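You operate a simulated robot arm through the tools that you are given. There is no shell and no other tool. Be economical: measure what you need, move in short steps, check, and stop when the job is done.

Carry out the task below with a simulated two-armed robot. There is one attempt and no reset: what you move stays moved.

Task
Carry the caps tray with both arms and set it on the worktop of the store rack.

Only the result counts: the job must be done as asked and must still hold three seconds after the hand-in. Knocking over, shifting, dropping, spilling or breaking anything else fails it. Lids that push on must go on centred and level and be pressed home; caps that screw on are set level and turned clockwise until they are tight.

Robot
Two 7-joint arms with two-finger grippers on one trunk, on a base that drives. Base frame: it is fixed to the floor where the robot stands at the start and does not move with it; the origin is under the middle of the robot, x ahead of it, y to its left, z up; the surface under the hand at the start is at about z = 0.775. Lengths are in m, angles in degrees, forces in N, time in s.
The left shoulder is at the start at [0.06, 0.123, 0.945], the right one opposite. With the tool pointing down near the work surface each hand reaches from about 0.34 to 0.8 m from the robot's upright axis, wherever it stands, measured 20 degrees to its own side. Places, roughly: worktop of the store rack [0.7, -4.9, 0.9]. Payload 1.47 kg a hand.
Tool frame (each hand has its own): the origin (TCP) lies between the finger pads and is the grasp point; the fingertips stand 0.016 m ahead of it; z points along the fingers, y is the line along which they close. Largest opening 0.087 m; the body of the gripper starts 0.055 m behind the TCP.
Orientation is that of the tool frame in the base frame, as a unit quaternion [w, x, y, z]. With the fingers straight down and closing along the base's y, the tool's x points along the base's -x, its y along +y and its z along -z.

Tools
- The arms move only by the tool step_arm. It takes "left_steps", "right_steps" or both (then of equal length, played together; a hand with none holds still); each is a list of rows, each a list of 6 numbers: the shift along the base's x, y, z in units of 20 mm (1.0 is 20 mm), then the turn, a rotation vector about the base's x, y, z in units of 5 degrees (1.0 is 5 degrees). In form: [[tx, ty, tz, wx, wy, wz], ...]. A call has 1 to 20 rows; each row shifts and turns the commanded pose from where the row before left it. "left_claw" and "right_claw" are, for a hand that has rows, the closure, from 0 (fully open) to 1 (shut), set as the call begins (left out, the last holds). A call with a number of a shift or a turn outside -1 to 1 is refused whole. A row lasts 0.2 s, in which the tool goes at most 0.05 m and 8.6 degrees; a call with a longer step from one row to the next is refused whole, and so is a gripper value outside its range. A pose out of reach is approached as far as the arm can. The call stops where the force on the tool passes 40 N (or 10 N more than at its start, if that is more) or the arm is blocked; 0.2 s more then pass. The fingers move at their own pace (about 0.153 m/s each) and stop on an object; they squeeze with about 28 N. The grip force told is the motor's: it shows also when the fingers shut on nothing. Time passes only in rows, and 0.2 s behind the last, so rows that do not move let the fingers close. The reply holds the time, the measured pose of the TCP, the force on the tool along the base axes, the opening and the grip force, in the units named above and with some noise, with the torque about the TCP (base axes, N m) and any sound that the robot's microphone picked up.
- Cameras (640 x 400 px; columns grow to the right, rows downward): "scene" is now at [0.0774, 0.0039, 1.4924]; the picture's right is [0.11, -0.99, 0.00], its down [-0.76, -0.09, -0.64] and it looks along [0.64, 0.07, -0.77] (base axes); focal length 253 px, centre (320, 200). "left" rides on the left gripper at [0.073, -0.012, -0.09] in its tool frame; the picture's right is [0.16, 0.99, 0.00], its down [-0.72, 0.12, -0.68] and it looks along [-0.67, 0.11, 0.73] (tool axes); focal length 247 px, centre (320, 200). "right" rides on the right gripper at [0.073, 0.012, -0.09] in its tool frame; the picture's right is [-0.16, 0.99, 0.00], its down [-0.72, -0.12, -0.68] and it looks along [-0.67, -0.11, 0.73] (tool axes); focal length 247 px, centre (320, 200). There is no depth. A picture from a camera that has moved, and an enlarged one, comes with that camera's place and axes in the base frame and with its lens. The place of the scene camera against the robot may be out by one fixed shift of up to 0.018 m in any direction.
- grab_frame(camera): a new picture of that camera. The clock stands still meanwhile.
- raise_lower(by): slides the trunk up (or, below 0, down) by that many m; the arms and the scene camera ride with it, the base frame stays. It gives what a move gives, with no picture.
- drive_base(legs): drives the robot by 1 to 6 legs, each [ahead, left, turn to the left] in m, m and degrees, along the robot's own axes; the way and the turn of a leg run together, so that a leg with both is an arc; at most 1.5 m and 180 degrees a leg. The arms and the cameras ride along, it lands a little off, and it stops where it bumps. It gives what a move gives.
- head_to(pan, tilt): turns the head with the scene camera to pan (to the left, within 120 degrees either way) and tilt (down, from -29 to 69), counted from straight ahead of the robot. It gives what a move gives.
- close_up(camera, box): a new picture of the part [left, top, right, bottom] of that camera's present view, enlarged. The clock stands still meanwhile.
- close_job(): hands the job in; it is judged then, once.

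Work in short steps. Places have to be worked out from the pictures, the camera data and where the tool is seen: move nearer, look again, correct. Check each grasp and each placing, and mend what went wrong. You have 120 turns and 92 pictures in all, those below and enlarged ones among them. Open the grippers and draw the arms clear of the work before you hand the job in, unless the task says otherwise; then end with one line.

The tools are called after "Request:" as a command line: name --argument value ..., lists and objects as JSON in quotes. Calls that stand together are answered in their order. step_arm: Moves the arms, as the interface text tells. Its arguments: {"type":"object","properties":{"left_steps":{"type":"array"},"left_claw":{"type":"number"},"right_steps":{"type":"array"},"right_claw":{"type":"number"}},"required":[]} The other tools are called the same way: raise_lower (by) slides the trunk up or down; drive_base (legs) drives the base; head_to (pan, tilt) turns the head that bears the scene camera; grab_frame (camera) takes a picture; close_up (camera, box) takes an enlarged picture of a part of a camera's view; close_job () hands the job in.

At the start:

```text
clock: 0.0
left_position: [0.5053, 0.1781, 1.0198]
left_tool_rot: [0.0, 0.0, 1.0, 0.0]
left_ft_force: [0.3, 0.3, 0.2]
left_torque: [0.01, 0.02, 0.0]
left_finger_gap: 0.0868
left_grasp_force: 0.1
right_position: [0.6015, -0.2451, 1.0249]
right_tool_rot: [-0.001, 0.0, 1.0, 0.0]
right_ft_force: [0.1, -0.3, 0.6]
right_torque: [0.03, 0.01, -0.04]
right_finger_gap: 0.0872
right_grasp_force: 0.2
trunk travel left (down, up): [-0.1, 0.13]
robot x, y, heading: [-0.0027, 0.0002, -0.1]
head pan, tilt: [6.5, 49.9]
```

scene: 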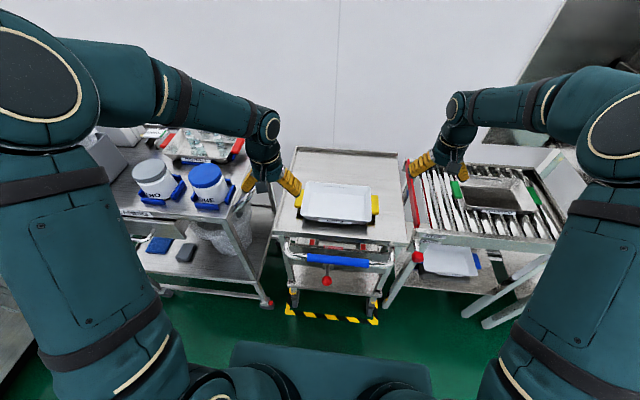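
right: 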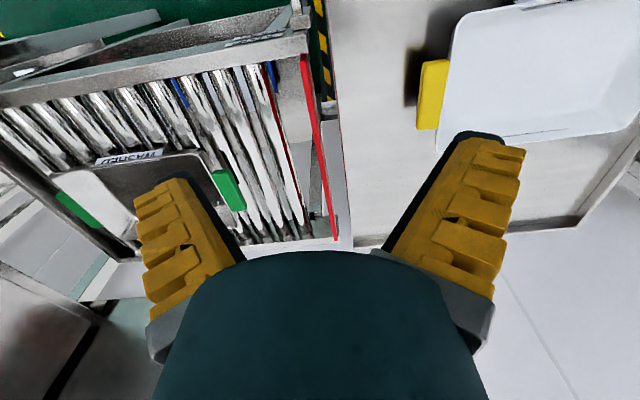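
left: 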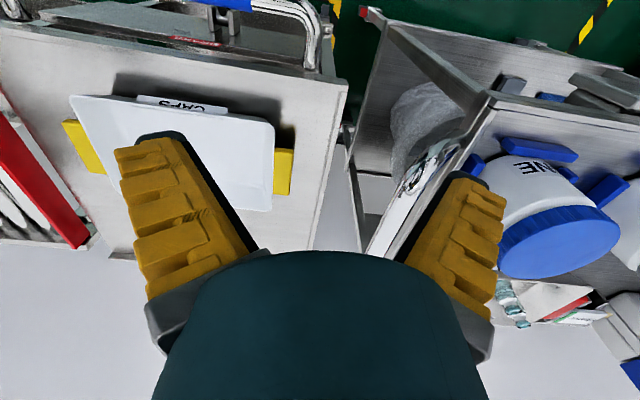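

I'll look closer at the caps tray (white with yellow handles, on the middle cart) to locate its handles.

Request:
close_up --camera "scene" --box '[260, 140, 420, 240]'

Request:
close_up --camera "left" --box '[40, 60, 360, 260]'

Request:
close_up --camera "right" --box '[380, 0, 640, 163]'

```text
4.00 times, centred on (340, 190) of scene
camera zoom: at [0.0774, 0.0039, 1.4924], right [0.11, -0.99, 0.0], down [-0.76, -0.09, -0.64], along [0.64, 0.07, -0.77], focal length 1011 px, centre (240, 240)
```

zoom: 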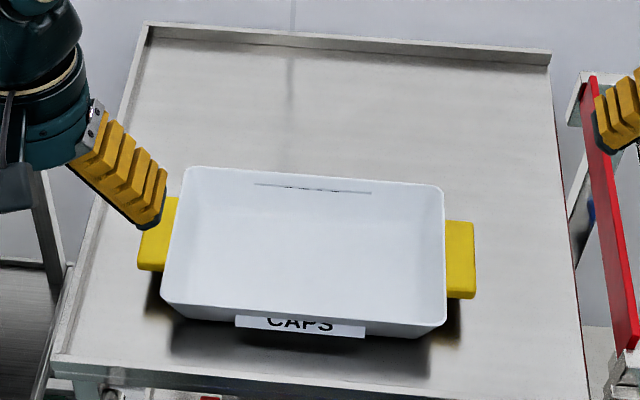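

```text
2.00 times, centred on (200, 160) of left
camera zoom: at [0.4328, 0.1661, 1.1093], right [-0.16, 0.99, 0.0], down [0.72, 0.12, 0.68], along [0.67, 0.11, -0.73], focal length 494 px, centre (560, 280)
```

zoom: 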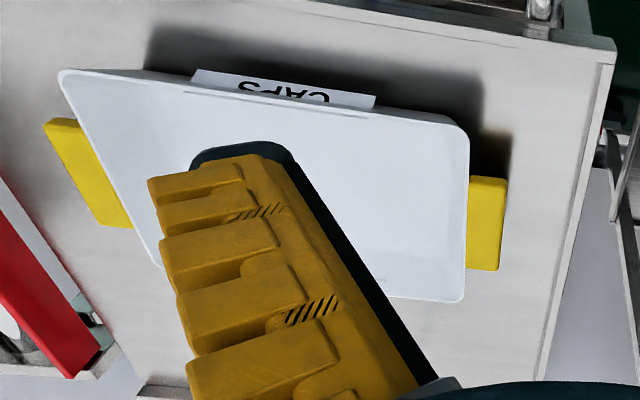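

```text
2.45 times, centred on (510, 82) of right
camera zoom: at [0.529, -0.2322, 1.1159], right [0.16, 0.99, 0.0], down [0.72, -0.12, 0.68], along [0.67, -0.11, -0.73], focal length 606 px, centre (-146, 491)
```

zoom: 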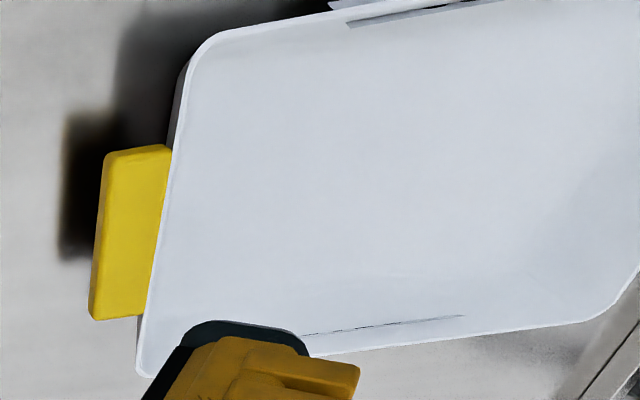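

Triangulating, the handles sit at about [0.655, -0.12, 0.818] and [0.652, 0.147, 0.818], each roughly 0.08 m long in x. Next I'll look toward the rack to plan the drive, before I touch the tray.

Request:
head_to --pan -80 --tilt 12

Request:
grab_frame --camera "scene"

```text
clock: 1.6
left_position: [0.5055, 0.1786, 1.0209]
left_tool_rot: [0.0, 0.0, 1.0, 0.0]
left_ft_force: [-0.5, -1.3, 0.5]
left_torque: [0.0, 0.02, -0.02]
left_finger_gap: 0.0867
left_grasp_force: 0.1
right_position: [0.5998, -0.2441, 1.0262]
right_tool_rot: [0.001, 0.0, 1.0, 0.0]
right_ft_force: [-0.7, 0.1, -0.1]
right_torque: [0.02, 0.01, 0.03]
right_finger_gap: 0.0868
right_grasp_force: 0.1
trunk travel left (down, up): [-0.1, 0.13]
robot x, y, heading: [0.0022, -0.0032, 0.0]
head pan, tilt: [-80.0, 12.0]
```

```text
85 pictures are left
camera scene: at [0.017, -0.0966, 1.5508], right [-0.98, -0.17, 0.0], down [-0.04, 0.2, -0.98], along [0.17, -0.96, -0.21], focal length 253 px, centre (320, 200)
```

scene: 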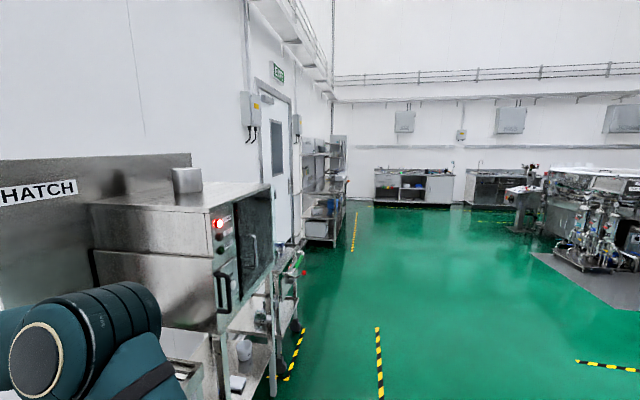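

The corridor toward -y looks clear, and the rack stands against the wall further along. I'll zoom in on it.

Request:
close_up --camera "scene" --box '[285, 125, 365, 260]'

Request:
head_to --pan 0 --tilt 50

```text
2.96 times, centred on (325, 192) of scene
camera zoom: at [0.017, -0.0966, 1.5508], right [-0.98, -0.17, 0.0], down [-0.04, 0.2, -0.98], along [0.17, -0.96, -0.21], focal length 749 px, centre (305, 222)
```

zoom: 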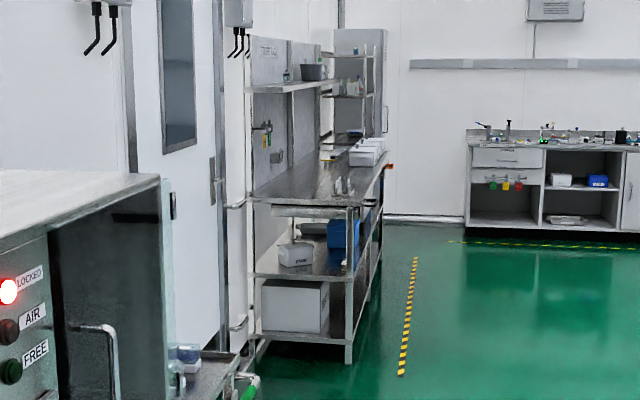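

```text
clock: 3.1
left_position: [0.5069, 0.1777, 1.0202]
left_tool_rot: [0.0, 0.0, 1.0, 0.001]
left_ft_force: [-0.6, -0.2, -0.4]
left_torque: [0.03, 0.01, -0.02]
left_finger_gap: 0.0869
left_grasp_force: 0.0
right_position: [0.6001, -0.2444, 1.0249]
right_tool_rot: [0.0, 0.0, 1.0, 0.0]
right_ft_force: [0.3, -0.1, 0.5]
right_torque: [-0.02, -0.02, -0.02]
right_finger_gap: 0.0869
right_grasp_force: 0.1
trunk travel left (down, up): [-0.1, 0.13]
robot x, y, heading: [-0.0029, 0.0015, 0.0]
head pan, tilt: [0.0, 50.0]
```

I'll lower both hands in front of and beside the handles, so each wrist camera sees its handle's near end and its thickness.

Request:
step_arm --left_steps '[[-0.2, 0.1, -1, 0, 0, 0], [-0.2, 0.1, -1, 0, 0, 0], [-0.2, 0.1, -1, 0, 0, 0], [-0.2, 0.1, -1, 0, 0, 0], [-0.2, 0.1, -1, 0, 0, 0], [-0.2, 0.1, -1, 0, 0, 0]]' --right_steps '[[-0.8, 0.55, -1, 0, 0, 0], [-0.8, 0.55, -1, 0, 0, 0], [-0.8, 0.55, -1, 0, 0, 0], [-0.8, 0.55, -1, 0, 0, 0], [-0.8, 0.55, -1, 0, 0, 0], [-0.8, 0.55, -1, 0, 0, 0]]'

Request:
grab_frame --camera "left"

Request:
grab_frame --camera "right"

Request:
grab_frame --camera "scene"

```text
clock: 4.5
left_position: [0.4824, 0.1913, 0.9009]
left_tool_rot: [0.0, 0.0, 1.0, 0.0]
left_ft_force: [0.3, 0.6, -0.8]
left_torque: [0.04, 0.0, 0.03]
left_finger_gap: 0.0871
left_grasp_force: 0.2
right_position: [0.5053, -0.1776, 0.9058]
right_tool_rot: [0.001, 0.0, 1.0, -0.001]
right_ft_force: [-0.3, -0.6, -0.7]
right_torque: [-0.02, 0.02, 0.04]
right_finger_gap: 0.087
right_grasp_force: 0.0
trunk travel left (down, up): [-0.1, 0.13]
robot x, y, heading: [0.0024, -0.0047, 0.1]
head pan, tilt: [0.0, 50.0]
```

```text
83 pictures are left
camera left: at [0.4089, 0.179, 0.9892], right [-0.16, 0.99, 0.0], down [0.72, 0.12, 0.68], along [0.67, 0.11, -0.73], focal length 247 px, centre (320, 200)
```

left: 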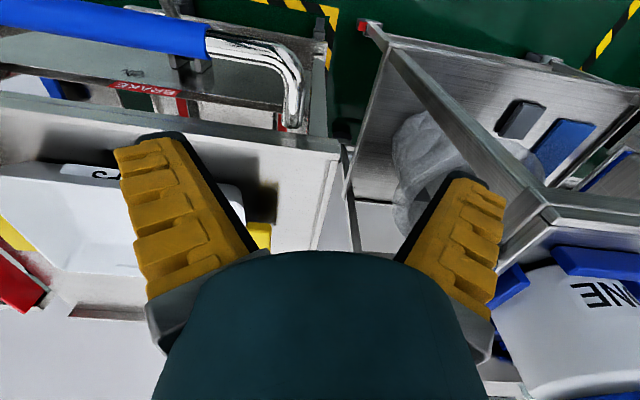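

```text
82 pictures are left
camera right: at [0.4322, -0.166, 0.9956], right [0.16, 0.99, 0.0], down [0.72, -0.12, 0.68], along [0.67, -0.11, -0.73], focal length 247 px, centre (320, 200)
```

right: 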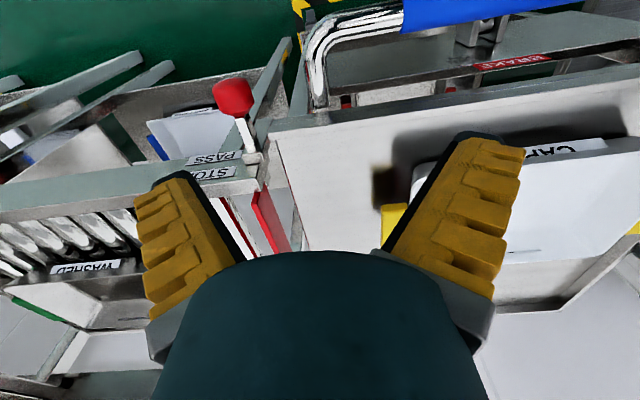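

```text
81 pictures are left
camera scene: at [0.0781, -0.0045, 1.4922], right [0.0, -1.0, 0.0], down [-0.77, 0.0, -0.64], along [0.64, 0.0, -0.77], focal length 253 px, centre (320, 200)
```

scene: 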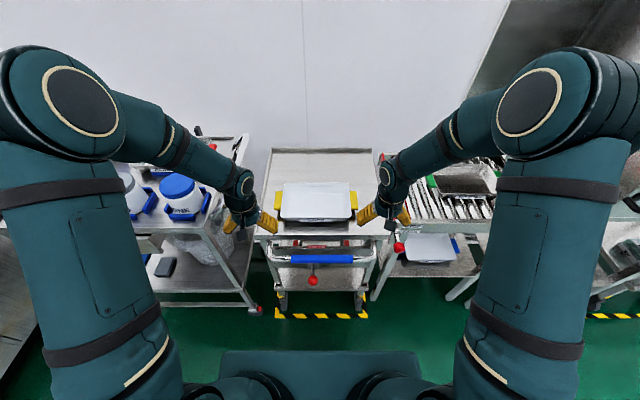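

The fingers hide the handles from here. I'll yaw each hand 90° so its camera sits outboard and the fingers close along x, and bring each one above its handle.

Request:
step_arm --left_steps '[[0.48, -0.044, 0.08, 0, 0, -1], [0.48, -0.044, 0.08, 0, 0, -1], [0.48, -0.044, 0.08, 0, 0, -1], [0.48, -0.044, 0.08, 0, 0, -1], [0.48, -0.044, 0.08, 0, 0, -1], [0.48, -0.044, 0.08, 0, 0, -1], [0.48, -0.044, 0.08, 0, 0, -1], [0.48, -0.044, 0.08, 0, 0, -1], [0.48, -0.044, 0.08, 0, 0, -1], [0.48, -0.044, 0.08, 0, 0, -1], [0.48, -0.044, 0.08, 0, 0, -1], [0.48, -0.044, 0.08, 0, 0, -1], [0.48, -0.044, 0.08, 0, 0, -1], [0.48, -0.044, 0.08, 0, 0, -1], [0.48, -0.044, 0.08, 0, 0, -1], [0.48, -0.044, 0.08, 0, 0, -1], [0.48, -0.044, 0.08, 0, 0, -1], [0.48, -0.044, 0.08, 0, 0, -1]]' --right_steps '[[0.42, 0.085, 0.067, 0, 0, 1], [0.42, 0.085, 0.067, 0, 0, 1], [0.42, 0.085, 0.067, 0, 0, 1], [0.42, 0.085, 0.067, 0, 0, 1], [0.42, 0.085, 0.067, 0, 0, 1], [0.42, 0.085, 0.067, 0, 0, 1], [0.42, 0.085, 0.067, 0, 0, 1], [0.42, 0.085, 0.067, 0, 0, 1], [0.42, 0.085, 0.067, 0, 0, 1], [0.42, 0.085, 0.067, 0, 0, 1], [0.42, 0.085, 0.067, 0, 0, 1], [0.42, 0.085, 0.067, 0, 0, 1], [0.42, 0.085, 0.067, 0, 0, 1], [0.42, 0.085, 0.067, 0, 0, 1], [0.42, 0.085, 0.067, 0, 0, 1], [0.42, 0.085, 0.067, 0, 0, 1], [0.42, 0.085, 0.067, 0, 0, 1], [0.42, 0.085, 0.067, 0, 0, 1]]'

Request:
grab_frame --camera "left"

Request:
grab_frame --camera "right"

```text
clock: 8.3
left_position: [0.6557, 0.1751, 0.9294]
left_tool_rot: [0.0, 0.708, 0.706, 0.0]
left_ft_force: [0.4, -0.1, 0.4]
left_torque: [0.01, -0.01, 0.01]
left_finger_gap: 0.0871
left_grasp_force: 0.0
right_position: [0.6584, -0.1467, 0.9291]
right_tool_rot: [0.0, 0.708, -0.707, 0.0]
right_ft_force: [0.1, -0.6, 0.7]
right_torque: [0.04, 0.02, 0.02]
right_finger_gap: 0.0871
right_grasp_force: 0.1
trunk travel left (down, up): [-0.1, 0.13]
robot x, y, heading: [0.0011, -0.0005, -0.2]
head pan, tilt: [0.0, 50.0]
```

```text
80 pictures are left
camera left: at [0.6435, 0.2465, 1.0179], right [0.99, 0.16, 0.0], down [0.12, -0.72, 0.68], along [0.11, -0.67, -0.73], focal length 247 px, centre (320, 200)
```

left: 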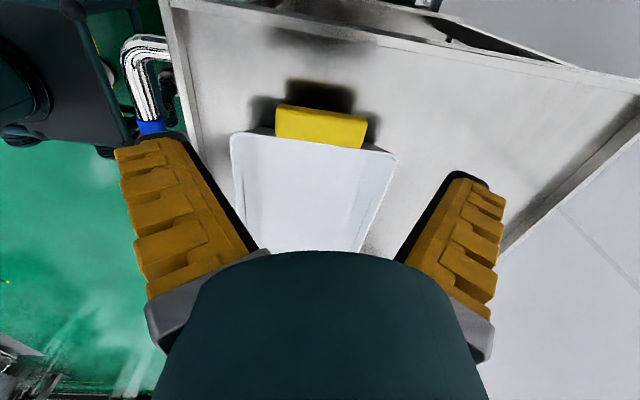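

```text
79 pictures are left
camera right: at [0.6462, -0.2199, 1.0196], right [-0.99, 0.16, 0.0], down [0.11, 0.72, 0.68], along [0.11, 0.67, -0.73], focal length 247 px, centre (320, 200)
```

right: 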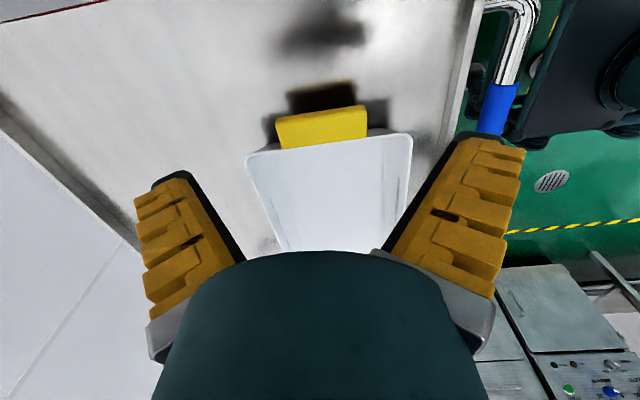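

Request:
close_up --camera "left" --box '[220, 60, 420, 185]'

Request:
close_up --camera "right" --box '[230, 60, 430, 185]'

```text
3.20 times, centred on (320, 122) of left
camera zoom: at [0.6435, 0.2465, 1.0179], right [0.99, 0.16, 0.0], down [0.12, -0.72, 0.68], along [0.11, -0.67, -0.73], focal length 790 px, centre (320, 448)
```

zoom: 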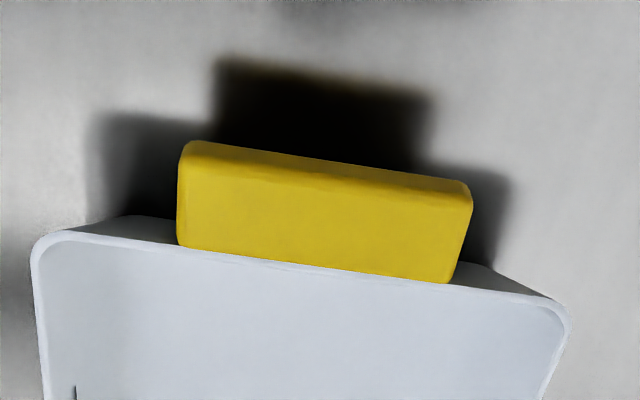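

```text
3.20 times, centred on (330, 122) of right
camera zoom: at [0.6462, -0.2199, 1.0196], right [-0.99, 0.16, 0.0], down [0.11, 0.72, 0.68], along [0.11, 0.67, -0.73], focal length 790 px, centre (288, 448)
```

zoom: 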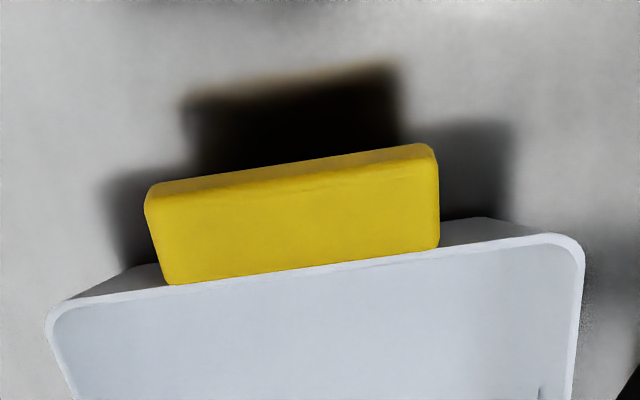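

The handle top is at z≈0.818, about 16 mm thick and 78 mm long in x (0.622–0.700). The rim outer edges are at y≈0.135 and -0.107. The fingers can straddle the handle ends just outside the rim, so I'll move to z 0.86 and recheck.

Request:
step_arm --left_steps '[[0.05, -0.25, -0.9, 0, 0, 0], [0.05, -0.25, -0.9, 0, 0, 0], [0.05, -0.25, -0.9, 0, 0, 0], [0.05, -0.25, -0.8, 0, 0, 0]]' --right_steps '[[0.03, 0.25, -0.9, 0, 0, 0], [0.03, 0.25, -0.9, 0, 0, 0], [0.03, 0.25, -0.9, 0, 0, 0], [0.03, 0.25, -0.8, 0, 0, 0]]'

Request:
grab_frame --camera "left"

Request:
grab_frame --camera "right"

```text
clock: 9.3
left_position: [0.6581, 0.1542, 0.8598]
left_tool_rot: [0.0, 0.708, 0.707, 0.0]
left_ft_force: [-0.6, 0.3, 0.1]
left_torque: [-0.02, 0.02, 0.0]
left_finger_gap: 0.087
left_grasp_force: 0.0
right_position: [0.6586, -0.1282, 0.8588]
right_tool_rot: [0.0, 0.708, -0.707, 0.0]
right_ft_force: [0.2, -0.4, -0.3]
right_torque: [0.0, 0.02, -0.01]
right_finger_gap: 0.0871
right_grasp_force: 0.1
trunk travel left (down, up): [-0.1, 0.13]
robot x, y, heading: [-0.0012, -0.0005, 0.1]
head pan, tilt: [0.0, 50.0]
```

```text
76 pictures are left
camera left: at [0.6471, 0.2262, 0.9479], right [0.99, 0.16, 0.0], down [0.12, -0.72, 0.68], along [0.11, -0.67, -0.73], focal length 247 px, centre (320, 200)
```

left: 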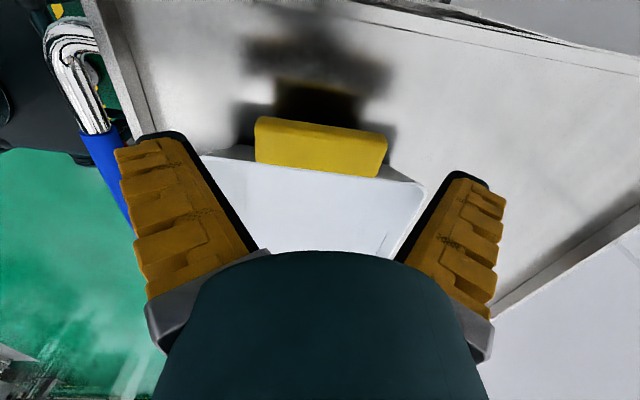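

```text
75 pictures are left
camera right: at [0.6481, -0.1998, 0.9494], right [-0.99, 0.16, 0.0], down [0.12, 0.72, 0.68], along [0.11, 0.67, -0.73], focal length 247 px, centre (320, 200)
```

right: 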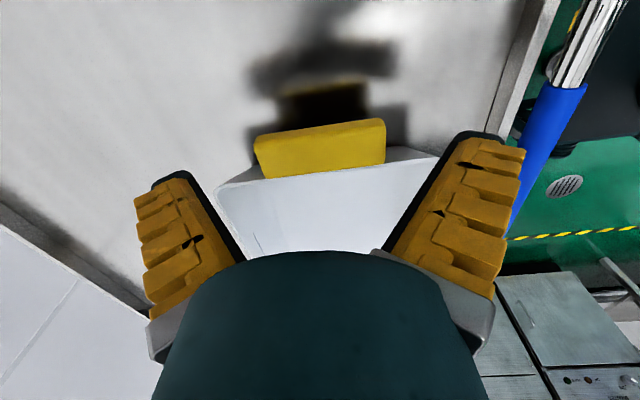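

Request:
close_up --camera "left" --box '[220, 80, 430, 211]'

Request:
close_up --camera "right" --box '[220, 80, 430, 211]'

```text
3.05 times, centred on (325, 146) of left
camera zoom: at [0.6471, 0.2262, 0.9479], right [0.99, 0.16, 0.0], down [0.12, -0.72, 0.68], along [0.11, -0.67, -0.73], focal length 753 px, centre (305, 366)
```

zoom: 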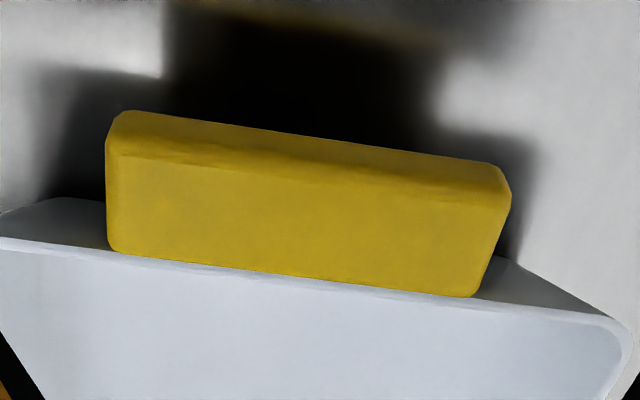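

```text
3.05 times, centred on (325, 146) of right
camera zoom: at [0.6481, -0.1998, 0.9494], right [-0.99, 0.16, 0.0], down [0.12, 0.72, 0.68], along [0.11, 0.67, -0.73], focal length 753 px, centre (305, 366)
```

zoom: 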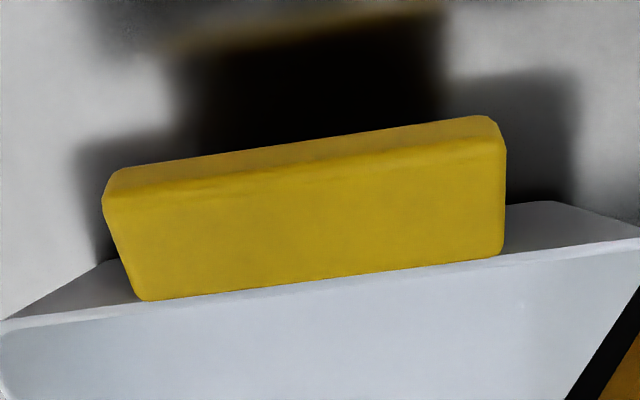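

The handle centre is only about 1 mm further in x than each tool, leaving about 4 mm clearance each side. I'll descend slowly to z≈0.806, staying open.

Request:
step_arm --left_steps '[[0.05, 0.05, -0.5, 0, 0, 0], [0, 0, -0.4, 0, 0, 0], [0, 0, -0.4, 0, 0, 0], [0, 0, -0.4, 0, 0, 0]]' --right_steps '[[0.05, 0, -0.5, 0, 0, 0], [0, 0, -0.4, 0, 0, 0], [0, 0, -0.4, 0, 0, 0], [0, 0, -0.4, 0, 0, 0]]'

Request:
close_up --camera "left" --box '[100, 60, 520, 300]'

Request:
close_up --camera "right" --box '[100, 60, 520, 300]'

```text
clock: 10.3
left_position: [0.6605, 0.1547, 0.8232]
left_tool_rot: [0.0, 0.707, 0.707, 0.0]
left_ft_force: [0.3, 0.0, 0.7]
left_torque: [0.0, 0.05, 0.0]
left_finger_gap: 0.0871
left_grasp_force: 0.1
right_position: [0.6614, -0.1264, 0.8241]
right_tool_rot: [0.001, -0.707, 0.708, 0.001]
right_ft_force: [1.0, 0.3, 0.8]
right_torque: [-0.02, -0.02, 0.02]
right_finger_gap: 0.087
right_grasp_force: 0.0
trunk travel left (down, up): [-0.1, 0.13]
robot x, y, heading: [-0.0019, -0.0027, -0.1]
head pan, tilt: [0.0, 50.0]
```

```text
1.52 times, centred on (310, 180) of left
camera zoom: at [0.6477, 0.2276, 0.9135], right [0.99, 0.16, 0.0], down [0.12, -0.72, 0.68], along [0.11, -0.67, -0.73], focal length 376 px, centre (335, 230)
```

zoom: 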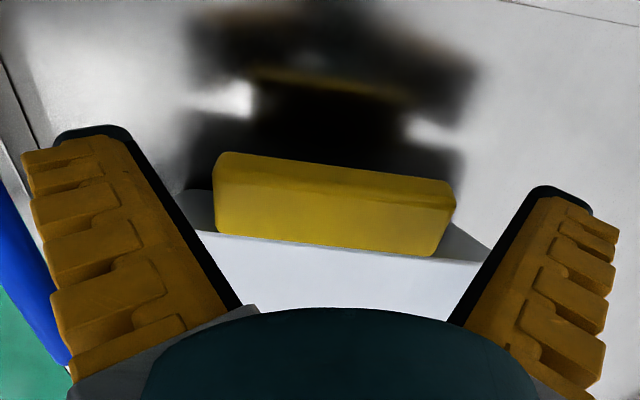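

```text
1.52 times, centred on (310, 180) of right
camera zoom: at [0.6489, -0.2003, 0.9151], right [-0.99, 0.16, 0.0], down [0.12, 0.72, 0.68], along [0.11, 0.67, -0.73], focal length 376 px, centre (335, 230)
```

zoom: 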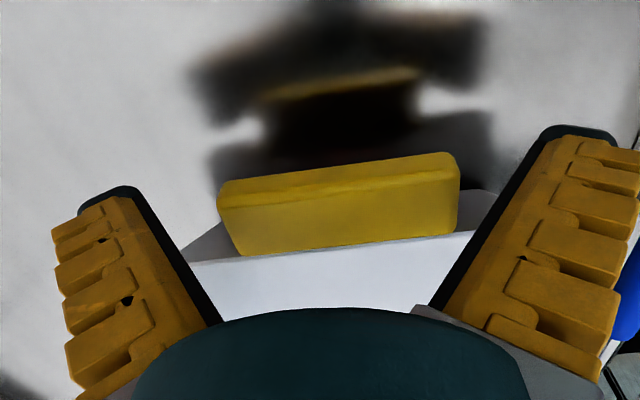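

Both handles sit centred between the fingers with room to spare. I'll descend the last 17 mm and then close both grippers.

Request:
step_arm --left_steps '[[0, 0, -0.3, 0, 0, 0], [0, 0, -0.3, 0, 0, 0], [0, 0, -0.25, 0, 0, 0], [0, 0, 0, 0, 0, 0]]' --right_steps '[[0, 0, -0.3, 0, 0, 0], [0, 0, -0.3, 0, 0, 0], [0, 0, -0.25, 0, 0, 0], [0, 0, 0, 0, 0, 0]]'

Request:
step_arm --left_steps '[[0, 0, 0, 0, 0, 0], [0, 0, 0, 0, 0, 0], [0, 0, 0, 0, 0, 0]]' --right_steps '[[0, 0, 0, 0, 0, 0], [0, 0, 0, 0, 0, 0], [0, 0, 0, 0, 0, 0]]' --left_claw 1 --right_claw 1

Request:
close_up --camera "left" --box '[100, 60, 520, 300]'

Request:
close_up --camera "right" --box '[100, 60, 520, 300]'

```text
clock: 11.3
left_position: [0.6591, 0.1558, 0.8079]
left_tool_rot: [0.0, 0.707, 0.708, 0.0]
left_ft_force: [-0.4, 0.1, -0.3]
left_torque: [0.0, 0.02, 0.03]
left_finger_gap: 0.0868
left_grasp_force: 0.0
right_position: [0.6603, -0.129, 0.8076]
right_tool_rot: [0.0, -0.707, 0.707, 0.0]
right_ft_force: [-0.1, -0.1, 0.6]
right_torque: [0.03, 0.0, 0.05]
right_finger_gap: 0.0869
right_grasp_force: 0.1
trunk travel left (down, up): [-0.1, 0.13]
robot x, y, heading: [0.0001, -0.0017, 0.1]
head pan, tilt: [0.0, 50.0]
```

```text
clock: 12.1
left_position: [0.6598, 0.1556, 0.809]
left_tool_rot: [0.001, 0.707, 0.707, -0.001]
left_ft_force: [0.6, 0.7, -0.3]
left_torque: [-0.02, 0.01, 0.13]
left_finger_gap: 0.0796
left_grasp_force: 28.4
right_position: [0.659, -0.1267, 0.8079]
right_tool_rot: [0.0, 0.708, -0.707, 0.0]
right_ft_force: [-1.5, -0.1, 0.4]
right_torque: [-0.05, 0.02, 0.02]
right_finger_gap: 0.08
right_grasp_force: 28.4
trunk travel left (down, up): [-0.1, 0.13]
robot x, y, heading: [0.001, 0.0006, 0.0]
head pan, tilt: [0.0, 50.0]
```

```text
1.52 times, centred on (310, 180) of left
camera zoom: at [0.6479, 0.2273, 0.897], right [0.99, 0.16, 0.0], down [0.12, -0.72, 0.68], along [0.11, -0.67, -0.73], focal length 376 px, centre (335, 230)
```

zoom: 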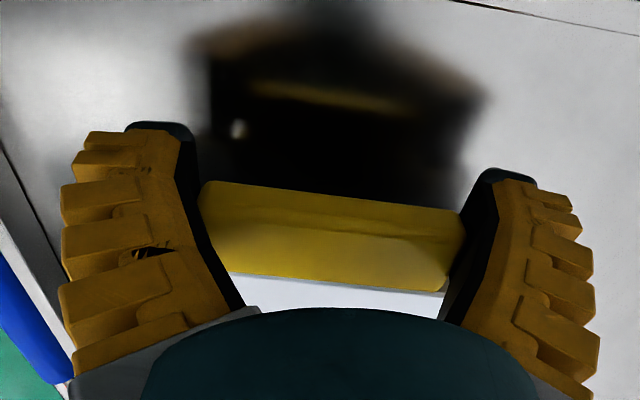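

```text
1.52 times, centred on (310, 180) of right
camera zoom: at [0.6491, -0.2002, 0.8983], right [-0.99, 0.16, 0.0], down [0.12, 0.72, 0.68], along [0.11, 0.67, -0.73], focal length 376 px, centre (335, 230)
```

zoom: 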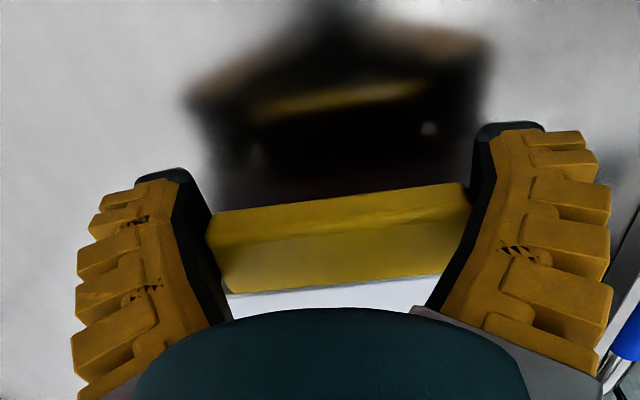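

Both hands grip at about 0.080 m with 28 N. I'll lift gently by 20 mm and check the weight and for slip.

Request:
step_arm --left_steps '[[0, 0, 0.2, 0, 0, 0], [0, 0, 0.2, 0, 0, 0], [0, 0, 0.2, 0, 0, 0], [0, 0, 0.2, 0, 0, 0], [0, 0, 0.2, 0, 0, 0], [0, 0, 0, 0, 0, 0]]' --right_steps '[[0, 0, 0.2, 0, 0, 0], [0, 0, 0.2, 0, 0, 0], [0, 0, 0.2, 0, 0, 0], [0, 0, 0.2, 0, 0, 0], [0, 0, 0.2, 0, 0, 0], [0, 0, 0, 0, 0, 0]]'

Request:
grab_frame --camera "left"

Request:
close_up --camera "scene" --box '[240, 140, 400, 240]'

```text
clock: 13.5
left_position: [0.6589, 0.1551, 0.8285]
left_tool_rot: [0.0, 0.707, 0.707, 0.0]
left_ft_force: [-2.1, -2.4, 0.7]
left_torque: [-0.09, -0.06, -0.13]
left_finger_gap: 0.0798
left_grasp_force: 28.9
right_position: [0.6593, -0.1275, 0.8277]
right_tool_rot: [-0.001, 0.707, -0.707, 0.0]
right_ft_force: [0.8, 2.2, -1.6]
right_torque: [-0.12, 0.06, -0.27]
right_finger_gap: 0.0801
right_grasp_force: 27.8
trunk travel left (down, up): [-0.1, 0.13]
robot x, y, heading: [0.002, -0.0007, -0.3]
head pan, tilt: [0.0, 50.0]
```

```text
68 pictures are left
camera left: at [0.6481, 0.2272, 0.9169], right [0.99, 0.16, 0.0], down [0.12, -0.72, 0.68], along [0.11, -0.67, -0.73], focal length 247 px, centre (320, 200)
```

left: 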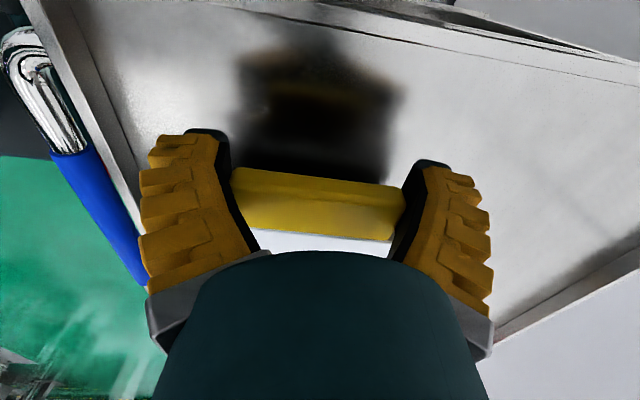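

```text
4.00 times, centred on (320, 190) of scene
camera zoom: at [0.0781, -0.0048, 1.4922], right [0.0, -1.0, 0.0], down [-0.77, 0.0, -0.64], along [0.64, 0.0, -0.77], focal length 1011 px, centre (320, 240)
```

zoom: 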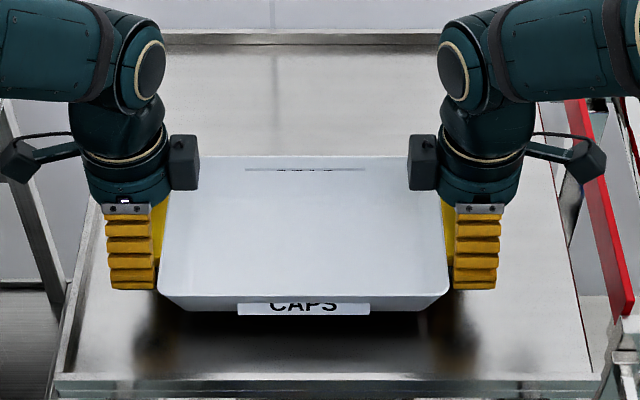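

The tray is up, level and light. I'll raise the trunk for clearance (the rack worktop is at about 0.9).

Request:
raise_lower --by 0.12

Request:
step_arm --left_steps '[[0, 0, 0.5, 0, 0, 0], [0, 0, 0.5, 0, 0, 0], [0, 0, 0.5, 0, 0, 0], [0, 0, 0.5, 0, 0, 0], [0, 0, 0.5, 0, 0, 0], [0, 0, 0, 0, 0, 0]]' --right_steps '[[0, 0, 0.5, 0, 0, 0], [0, 0, 0.5, 0, 0, 0], [0, 0, 0.5, 0, 0, 0], [0, 0, 0.5, 0, 0, 0], [0, 0, 0.5, 0, 0, 0], [0, 0, 0, 0, 0, 0]]'

Request:
drive_base --legs '[[-0.4, 0, 0]]'

Request:
head_to --pan 0 --tilt 40

Request:
grab_frame --camera "scene"

```text
clock: 15.0
left_position: [0.6602, 0.1552, 0.9468]
left_tool_rot: [0.0, 0.707, 0.707, 0.0]
left_ft_force: [0.0, -3.6, -2.1]
left_torque: [0.16, -0.04, -0.17]
left_finger_gap: 0.0799
left_grasp_force: 28.0
right_position: [0.6601, -0.1283, 0.947]
right_tool_rot: [-0.001, -0.707, 0.707, 0.001]
right_ft_force: [2.0, 2.8, 0.0]
right_torque: [0.04, 0.02, -0.1]
right_finger_gap: 0.08
right_grasp_force: 27.6
trunk travel left (down, up): [-0.22, 0.01]
robot x, y, heading: [0.0002, -0.004, 0.2]
head pan, tilt: [0.0, 50.0]
```

```text
clock: 16.4
left_position: [0.6596, 0.1549, 0.999]
left_tool_rot: [-0.001, 0.707, 0.707, 0.0]
left_ft_force: [-3.2, -2.4, -1.2]
left_torque: [0.05, -0.05, -0.29]
left_finger_gap: 0.0797
left_grasp_force: 28.4
right_position: [0.6607, -0.1278, 0.9973]
right_tool_rot: [0.0, 0.707, -0.707, 0.0]
right_ft_force: [2.8, 1.8, -1.6]
right_torque: [-0.01, 0.13, -0.49]
right_finger_gap: 0.0802
right_grasp_force: 27.6
trunk travel left (down, up): [-0.22, 0.01]
robot x, y, heading: [-0.0039, -0.0027, -0.1]
head pan, tilt: [0.0, 50.0]
```

```text
clock: 18.9
left_position: [0.2624, 0.1557, 0.9976]
left_tool_rot: [0.0, 0.707, 0.708, 0.0]
left_ft_force: [0.0, -0.3, -1.1]
left_torque: [-0.03, 0.02, 0.05]
left_finger_gap: 0.0799
left_grasp_force: 27.9
right_position: [0.2614, -0.1277, 0.9983]
right_tool_rot: [0.0, 0.708, -0.706, 0.0]
right_ft_force: [-1.0, 0.6, 0.0]
right_torque: [0.0, -0.04, 0.07]
right_finger_gap: 0.0802
right_grasp_force: 28.7
trunk travel left (down, up): [-0.22, 0.01]
robot x, y, heading: [-0.3919, 0.0011, 0.2]
head pan, tilt: [0.0, 50.0]
```

```text
clock: 19.6
left_position: [0.2621, 0.1545, 0.9982]
left_tool_rot: [0.0, 0.707, 0.708, 0.0]
left_ft_force: [0.3, 0.2, -1.1]
left_torque: [0.04, 0.02, 0.03]
left_finger_gap: 0.0797
left_grasp_force: 28.3
right_position: [0.2616, -0.1263, 0.9979]
right_tool_rot: [0.0, -0.707, 0.707, 0.0]
right_ft_force: [-0.3, -0.4, -1.6]
right_torque: [-0.06, 0.01, 0.01]
right_finger_gap: 0.08
right_grasp_force: 28.2
trunk travel left (down, up): [-0.22, 0.01]
robot x, y, heading: [-0.3964, 0.0012, -0.1]
head pan, tilt: [0.0, 40.0]
```

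```text
66 pictures are left
camera scene: at [-0.3114, -0.0049, 1.6263], right [0.0, -1.0, 0.0], down [-0.64, 0.0, -0.77], along [0.77, 0.0, -0.64], focal length 253 px, centre (320, 200)
```

scene: 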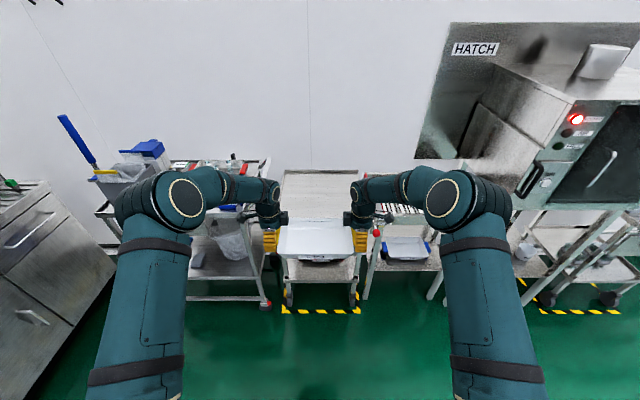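

The tray is held well. Before strafing I'll look to the right and behind for obstacles.

Request:
head_to --pan -110 --tilt 30

Request:
grab_frame --camera "scene"

Request:
head_to --pan -65 --tilt 25

Request:
grab_frame --camera "scene"

```text
clock: 21.5
left_position: [0.2615, 0.1558, 0.9977]
left_tool_rot: [0.0, 0.707, 0.707, 0.0]
left_ft_force: [-0.5, 0.0, -0.9]
left_torque: [-0.01, 0.0, -0.02]
left_finger_gap: 0.0792
left_grasp_force: 28.2
right_position: [0.2628, -0.1276, 0.9972]
right_tool_rot: [0.0, 0.707, -0.707, 0.0]
right_ft_force: [0.1, -0.8, -1.1]
right_torque: [0.01, -0.01, -0.01]
right_finger_gap: 0.0795
right_grasp_force: 27.4
trunk travel left (down, up): [-0.22, 0.01]
robot x, y, heading: [-0.3964, -0.0012, 0.3]
head pan, tilt: [-110.0, 30.0]
```

```text
65 pictures are left
camera scene: at [-0.4275, -0.09, 1.6418], right [-0.94, 0.34, 0.0], down [0.17, 0.47, -0.87], along [-0.29, -0.81, -0.5], focal length 253 px, centre (320, 200)
```

scene: 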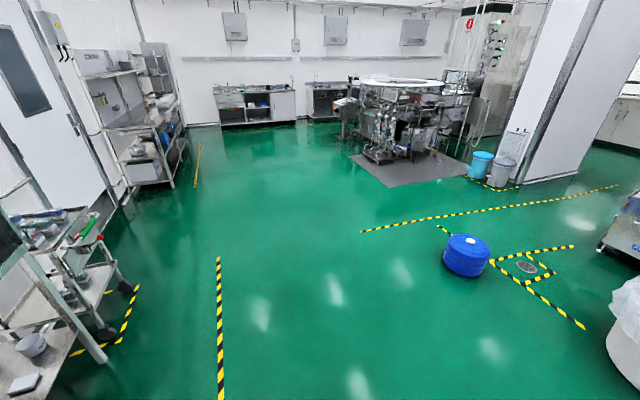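

```text
clock: 22.6
left_position: [0.2624, 0.1564, 0.9982]
left_tool_rot: [-0.001, 0.707, 0.707, 0.0]
left_ft_force: [-0.7, 0.3, -1.5]
left_torque: [0.03, 0.0, 0.01]
left_finger_gap: 0.0788
left_grasp_force: 28.1
right_position: [0.2621, -0.1255, 0.9971]
right_tool_rot: [0.0, 0.708, -0.706, 0.0]
right_ft_force: [-0.1, 0.0, -0.8]
right_torque: [-0.01, 0.02, 0.01]
right_finger_gap: 0.0795
right_grasp_force: 27.7
trunk travel left (down, up): [-0.22, 0.01]
robot x, y, heading: [-0.3963, -0.0043, 0.4]
head pan, tilt: [-65.0, 25.0]
```

```text
64 pictures are left
camera scene: at [-0.3577, -0.0885, 1.6497], right [-0.91, -0.42, 0.0], down [-0.18, 0.38, -0.91], along [0.38, -0.82, -0.42], focal length 253 px, centre (320, 200)
```

scene: 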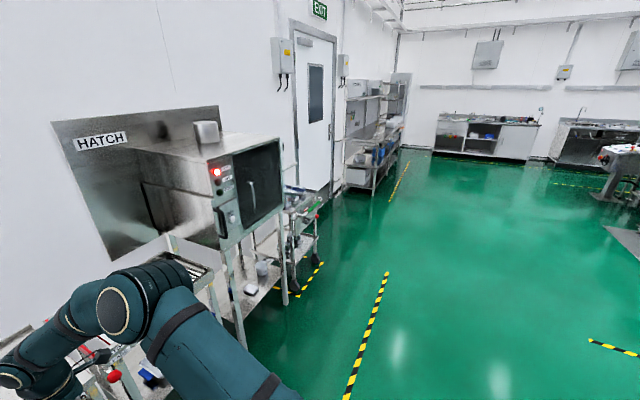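

The floor is open. I'll back off a bit more and strafe right toward the rack, stopping short to inspect the worktop.

Request:
drive_base --legs '[[-0.35, 0, 0], [0, -1.5, 0], [0, -1.5, 0]]'

Request:
drive_base --legs '[[0, -1.5, 0]]'

Request:
head_to --pan -15 --tilt 25

Request:
grab_frame --camera "scene"

```text
clock: 50.6
left_position: [-0.0841, -2.8233, 0.9983]
left_tool_rot: [0.0, 0.705, 0.709, 0.0]
left_ft_force: [-0.7, -0.2, -0.6]
left_torque: [0.02, -0.01, -0.02]
left_finger_gap: 0.0745
left_grasp_force: 27.9
right_position: [-0.0836, -3.1062, 0.9975]
right_tool_rot: [-0.001, 0.708, -0.706, 0.0]
right_ft_force: [0.7, -0.7, -1.1]
right_torque: [-0.03, 0.0, 0.01]
right_finger_gap: 0.0752
right_grasp_force: 28.2
trunk travel left (down, up): [-0.22, 0.01]
robot x, y, heading: [-0.7417, -2.98, 0.2]
head pan, tilt: [-65.0, 25.0]
```

```text
clock: 63.7
left_position: [-0.0811, -4.3051, 0.9974]
left_tool_rot: [0.0, 0.708, 0.706, 0.0]
left_ft_force: [-0.8, 0.3, -2.0]
left_torque: [0.04, 0.01, -0.06]
left_finger_gap: 0.0724
left_grasp_force: 28.3
right_position: [-0.0837, -4.589, 0.9984]
right_tool_rot: [0.0, -0.706, 0.708, -0.001]
right_ft_force: [-0.2, 0.4, -1.4]
right_torque: [-0.01, 0.01, -0.04]
right_finger_gap: 0.0727
right_grasp_force: 27.9
trunk travel left (down, up): [-0.22, 0.01]
robot x, y, heading: [-0.7404, -4.46, 0.1]
head pan, tilt: [-65.0, 25.0]
```

```text
clock: 64.9
left_position: [-0.0823, -4.3059, 0.9999]
left_tool_rot: [0.0, 0.707, 0.707, 0.001]
left_ft_force: [0.8, -0.3, -1.0]
left_torque: [0.02, 0.04, 0.01]
left_finger_gap: 0.072
left_grasp_force: 27.9
right_position: [-0.0829, -4.5878, 0.9981]
right_tool_rot: [-0.001, -0.706, 0.708, 0.0]
right_ft_force: [-0.4, -0.4, -1.0]
right_torque: [-0.01, 0.05, 0.02]
right_finger_gap: 0.0725
right_grasp_force: 28.1
trunk travel left (down, up): [-0.22, 0.01]
robot x, y, heading: [-0.7439, -4.4607, -0.1]
head pan, tilt: [-15.0, 25.0]
```

```text
63 pictures are left
camera scene: at [-0.6524, -4.4885, 1.6497], right [-0.26, -0.97, 0.0], down [-0.41, 0.11, -0.91], along [0.87, -0.24, -0.42], focal length 253 px, centre (320, 200)
```

scene: 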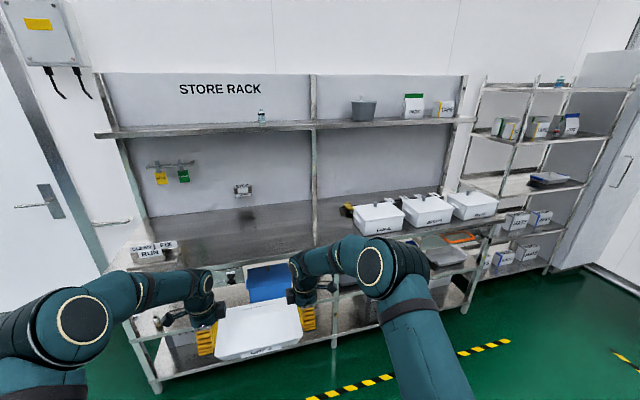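

The finger gap has been shrinking slowly (0.080 to 0.072), so the tray may be creeping in the grip. I'll check with the wrist cameras.

Request:
close_up --camera "left" --box '[100, 60, 520, 300]'

Request:
close_up --camera "right" --box '[100, 60, 520, 300]'

Request:
close_up --camera "scene" --box '[180, 240, 340, 380]'

```text
1.52 times, centred on (310, 180) of left
camera zoom: at [-0.0938, -4.2331, 1.087], right [0.99, 0.16, 0.0], down [0.12, -0.72, 0.68], along [0.11, -0.67, -0.73], focal length 376 px, centre (335, 230)
```

zoom: 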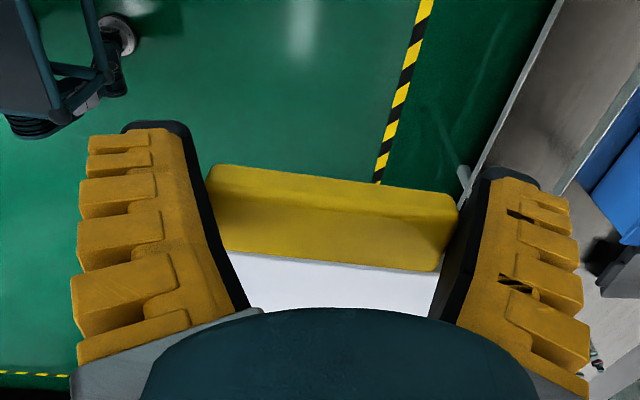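

```text
1.52 times, centred on (310, 180) of right
camera zoom: at [-0.0943, -4.6607, 1.0882], right [-0.99, 0.16, 0.0], down [0.12, 0.72, 0.68], along [0.11, 0.67, -0.73], focal length 376 px, centre (335, 230)
```

zoom: 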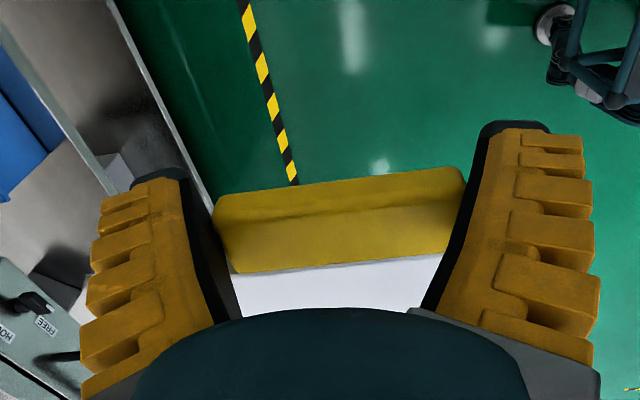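

```text
2.86 times, centred on (260, 310) of scene
camera zoom: at [-0.6524, -4.4885, 1.6497], right [-0.26, -0.97, 0.0], down [-0.41, 0.11, -0.91], along [0.87, -0.24, -0.42], focal length 722 px, centre (491, -114)
```

zoom: 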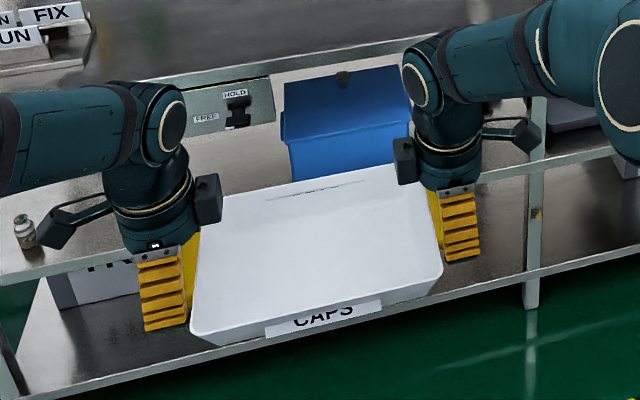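

The tray has slipped about 9 mm down toward the fingertips, so I need to place it soon. There is a clear worktop area straight ahead (around x≈0.5, y≈-4.45, front edge x≈0.31), so I'll drive straight in.

Request:
drive_base --legs '[[0.56, 0, 0]]'

Request:
grab_frame --camera "scene"

Request:
grab_frame --camera "left"

Request:
grab_frame --camera "right"

```text
clock: 68.1
left_position: [0.4764, -4.3056, 0.9986]
left_tool_rot: [0.0, 0.707, 0.707, 0.001]
left_ft_force: [-0.3, -0.2, -0.6]
left_torque: [0.04, -0.01, -0.03]
left_finger_gap: 0.0713
left_grasp_force: 27.8
right_position: [0.4761, -4.588, 0.997]
right_tool_rot: [0.0, 0.707, -0.707, 0.0]
right_ft_force: [0.1, -0.1, -0.8]
right_torque: [-0.03, 0.04, 0.01]
right_finger_gap: 0.0718
right_grasp_force: 27.8
trunk travel left (down, up): [-0.22, 0.01]
robot x, y, heading: [-0.1834, -4.4583, -0.1]
head pan, tilt: [-15.0, 25.0]
```

```text
59 pictures are left
camera scene: at [-0.0938, -4.489, 1.6497], right [-0.26, -0.97, 0.0], down [-0.41, 0.11, -0.91], along [0.88, -0.24, -0.42], focal length 253 px, centre (320, 200)
```

scene: 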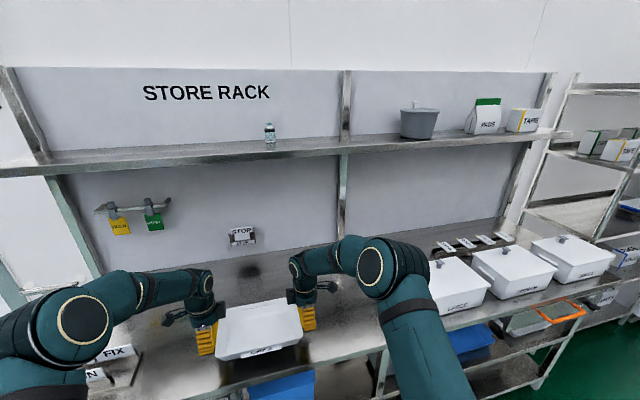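

```text
58 pictures are left
camera left: at [0.4644, -4.2334, 1.0868], right [0.99, 0.16, 0.0], down [0.12, -0.72, 0.68], along [0.11, -0.67, -0.73], focal length 247 px, centre (320, 200)
```

left: 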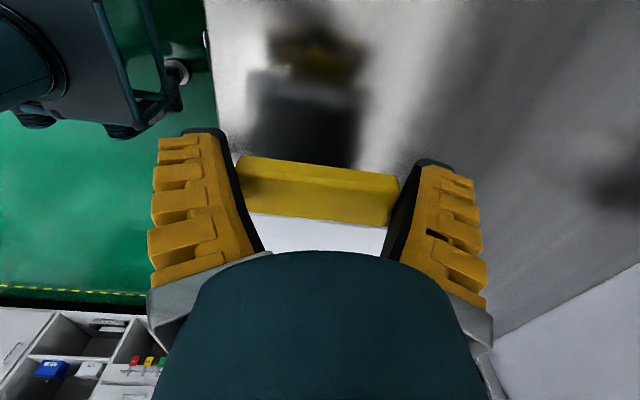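

```text
57 pictures are left
camera right: at [0.4642, -4.661, 1.0879], right [-0.99, 0.16, 0.0], down [0.12, 0.72, 0.68], along [0.11, 0.67, -0.73], focal length 247 px, centre (320, 200)
```

right: 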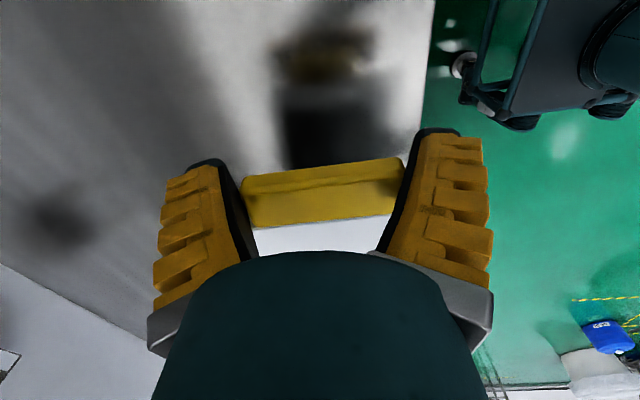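

The worktop front edge is at x≈0.397, so the tray must go about 0.1 further in. The area ahead is clear, so I'll drive 0.08 forward.

Request:
drive_base --legs '[[0.09, 0, 0]]'

Request:
close_up --camera "left" --box '[100, 0, 520, 262]'

Request:
grab_frame --camera "scene"

```text
clock: 69.2
left_position: [0.5656, -4.3068, 0.998]
left_tool_rot: [0.0, 0.707, 0.707, 0.0]
left_ft_force: [0.3, 1.5, -1.2]
left_torque: [-0.05, 0.01, 0.02]
left_finger_gap: 0.0713
left_grasp_force: 28.0
right_position: [0.5647, -4.5873, 0.9966]
right_tool_rot: [0.001, 0.707, -0.707, 0.0]
right_ft_force: [0.4, 0.0, -1.2]
right_torque: [0.01, 0.01, 0.0]
right_finger_gap: 0.0716
right_grasp_force: 27.7
trunk travel left (down, up): [-0.22, 0.01]
robot x, y, heading: [-0.0939, -4.4604, -0.1]
head pan, tilt: [-15.0, 25.0]
```

```text
1.52 times, centred on (310, 131) of left
camera zoom: at [0.5538, -4.2333, 1.0866], right [0.99, 0.16, 0.0], down [0.12, -0.72, 0.68], along [0.11, -0.67, -0.73], focal length 376 px, centre (335, 305)
```

zoom: 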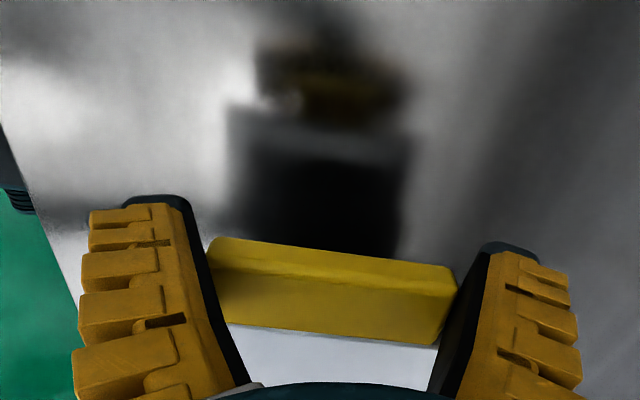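

```text
55 pictures are left
camera scene: at [-0.0041, -4.489, 1.6497], right [-0.26, -0.97, 0.0], down [-0.41, 0.11, -0.91], along [0.88, -0.23, -0.42], focal length 253 px, centre (320, 200)
```

scene: 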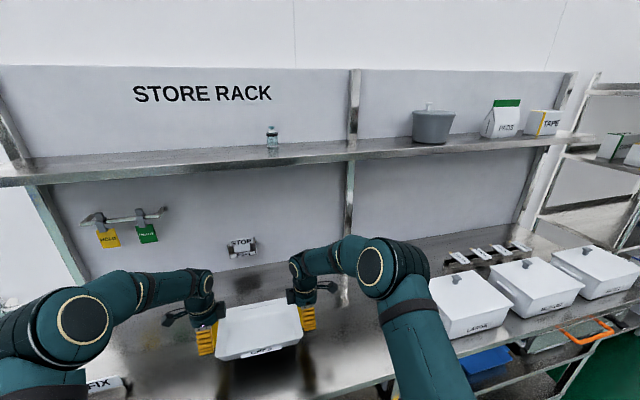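

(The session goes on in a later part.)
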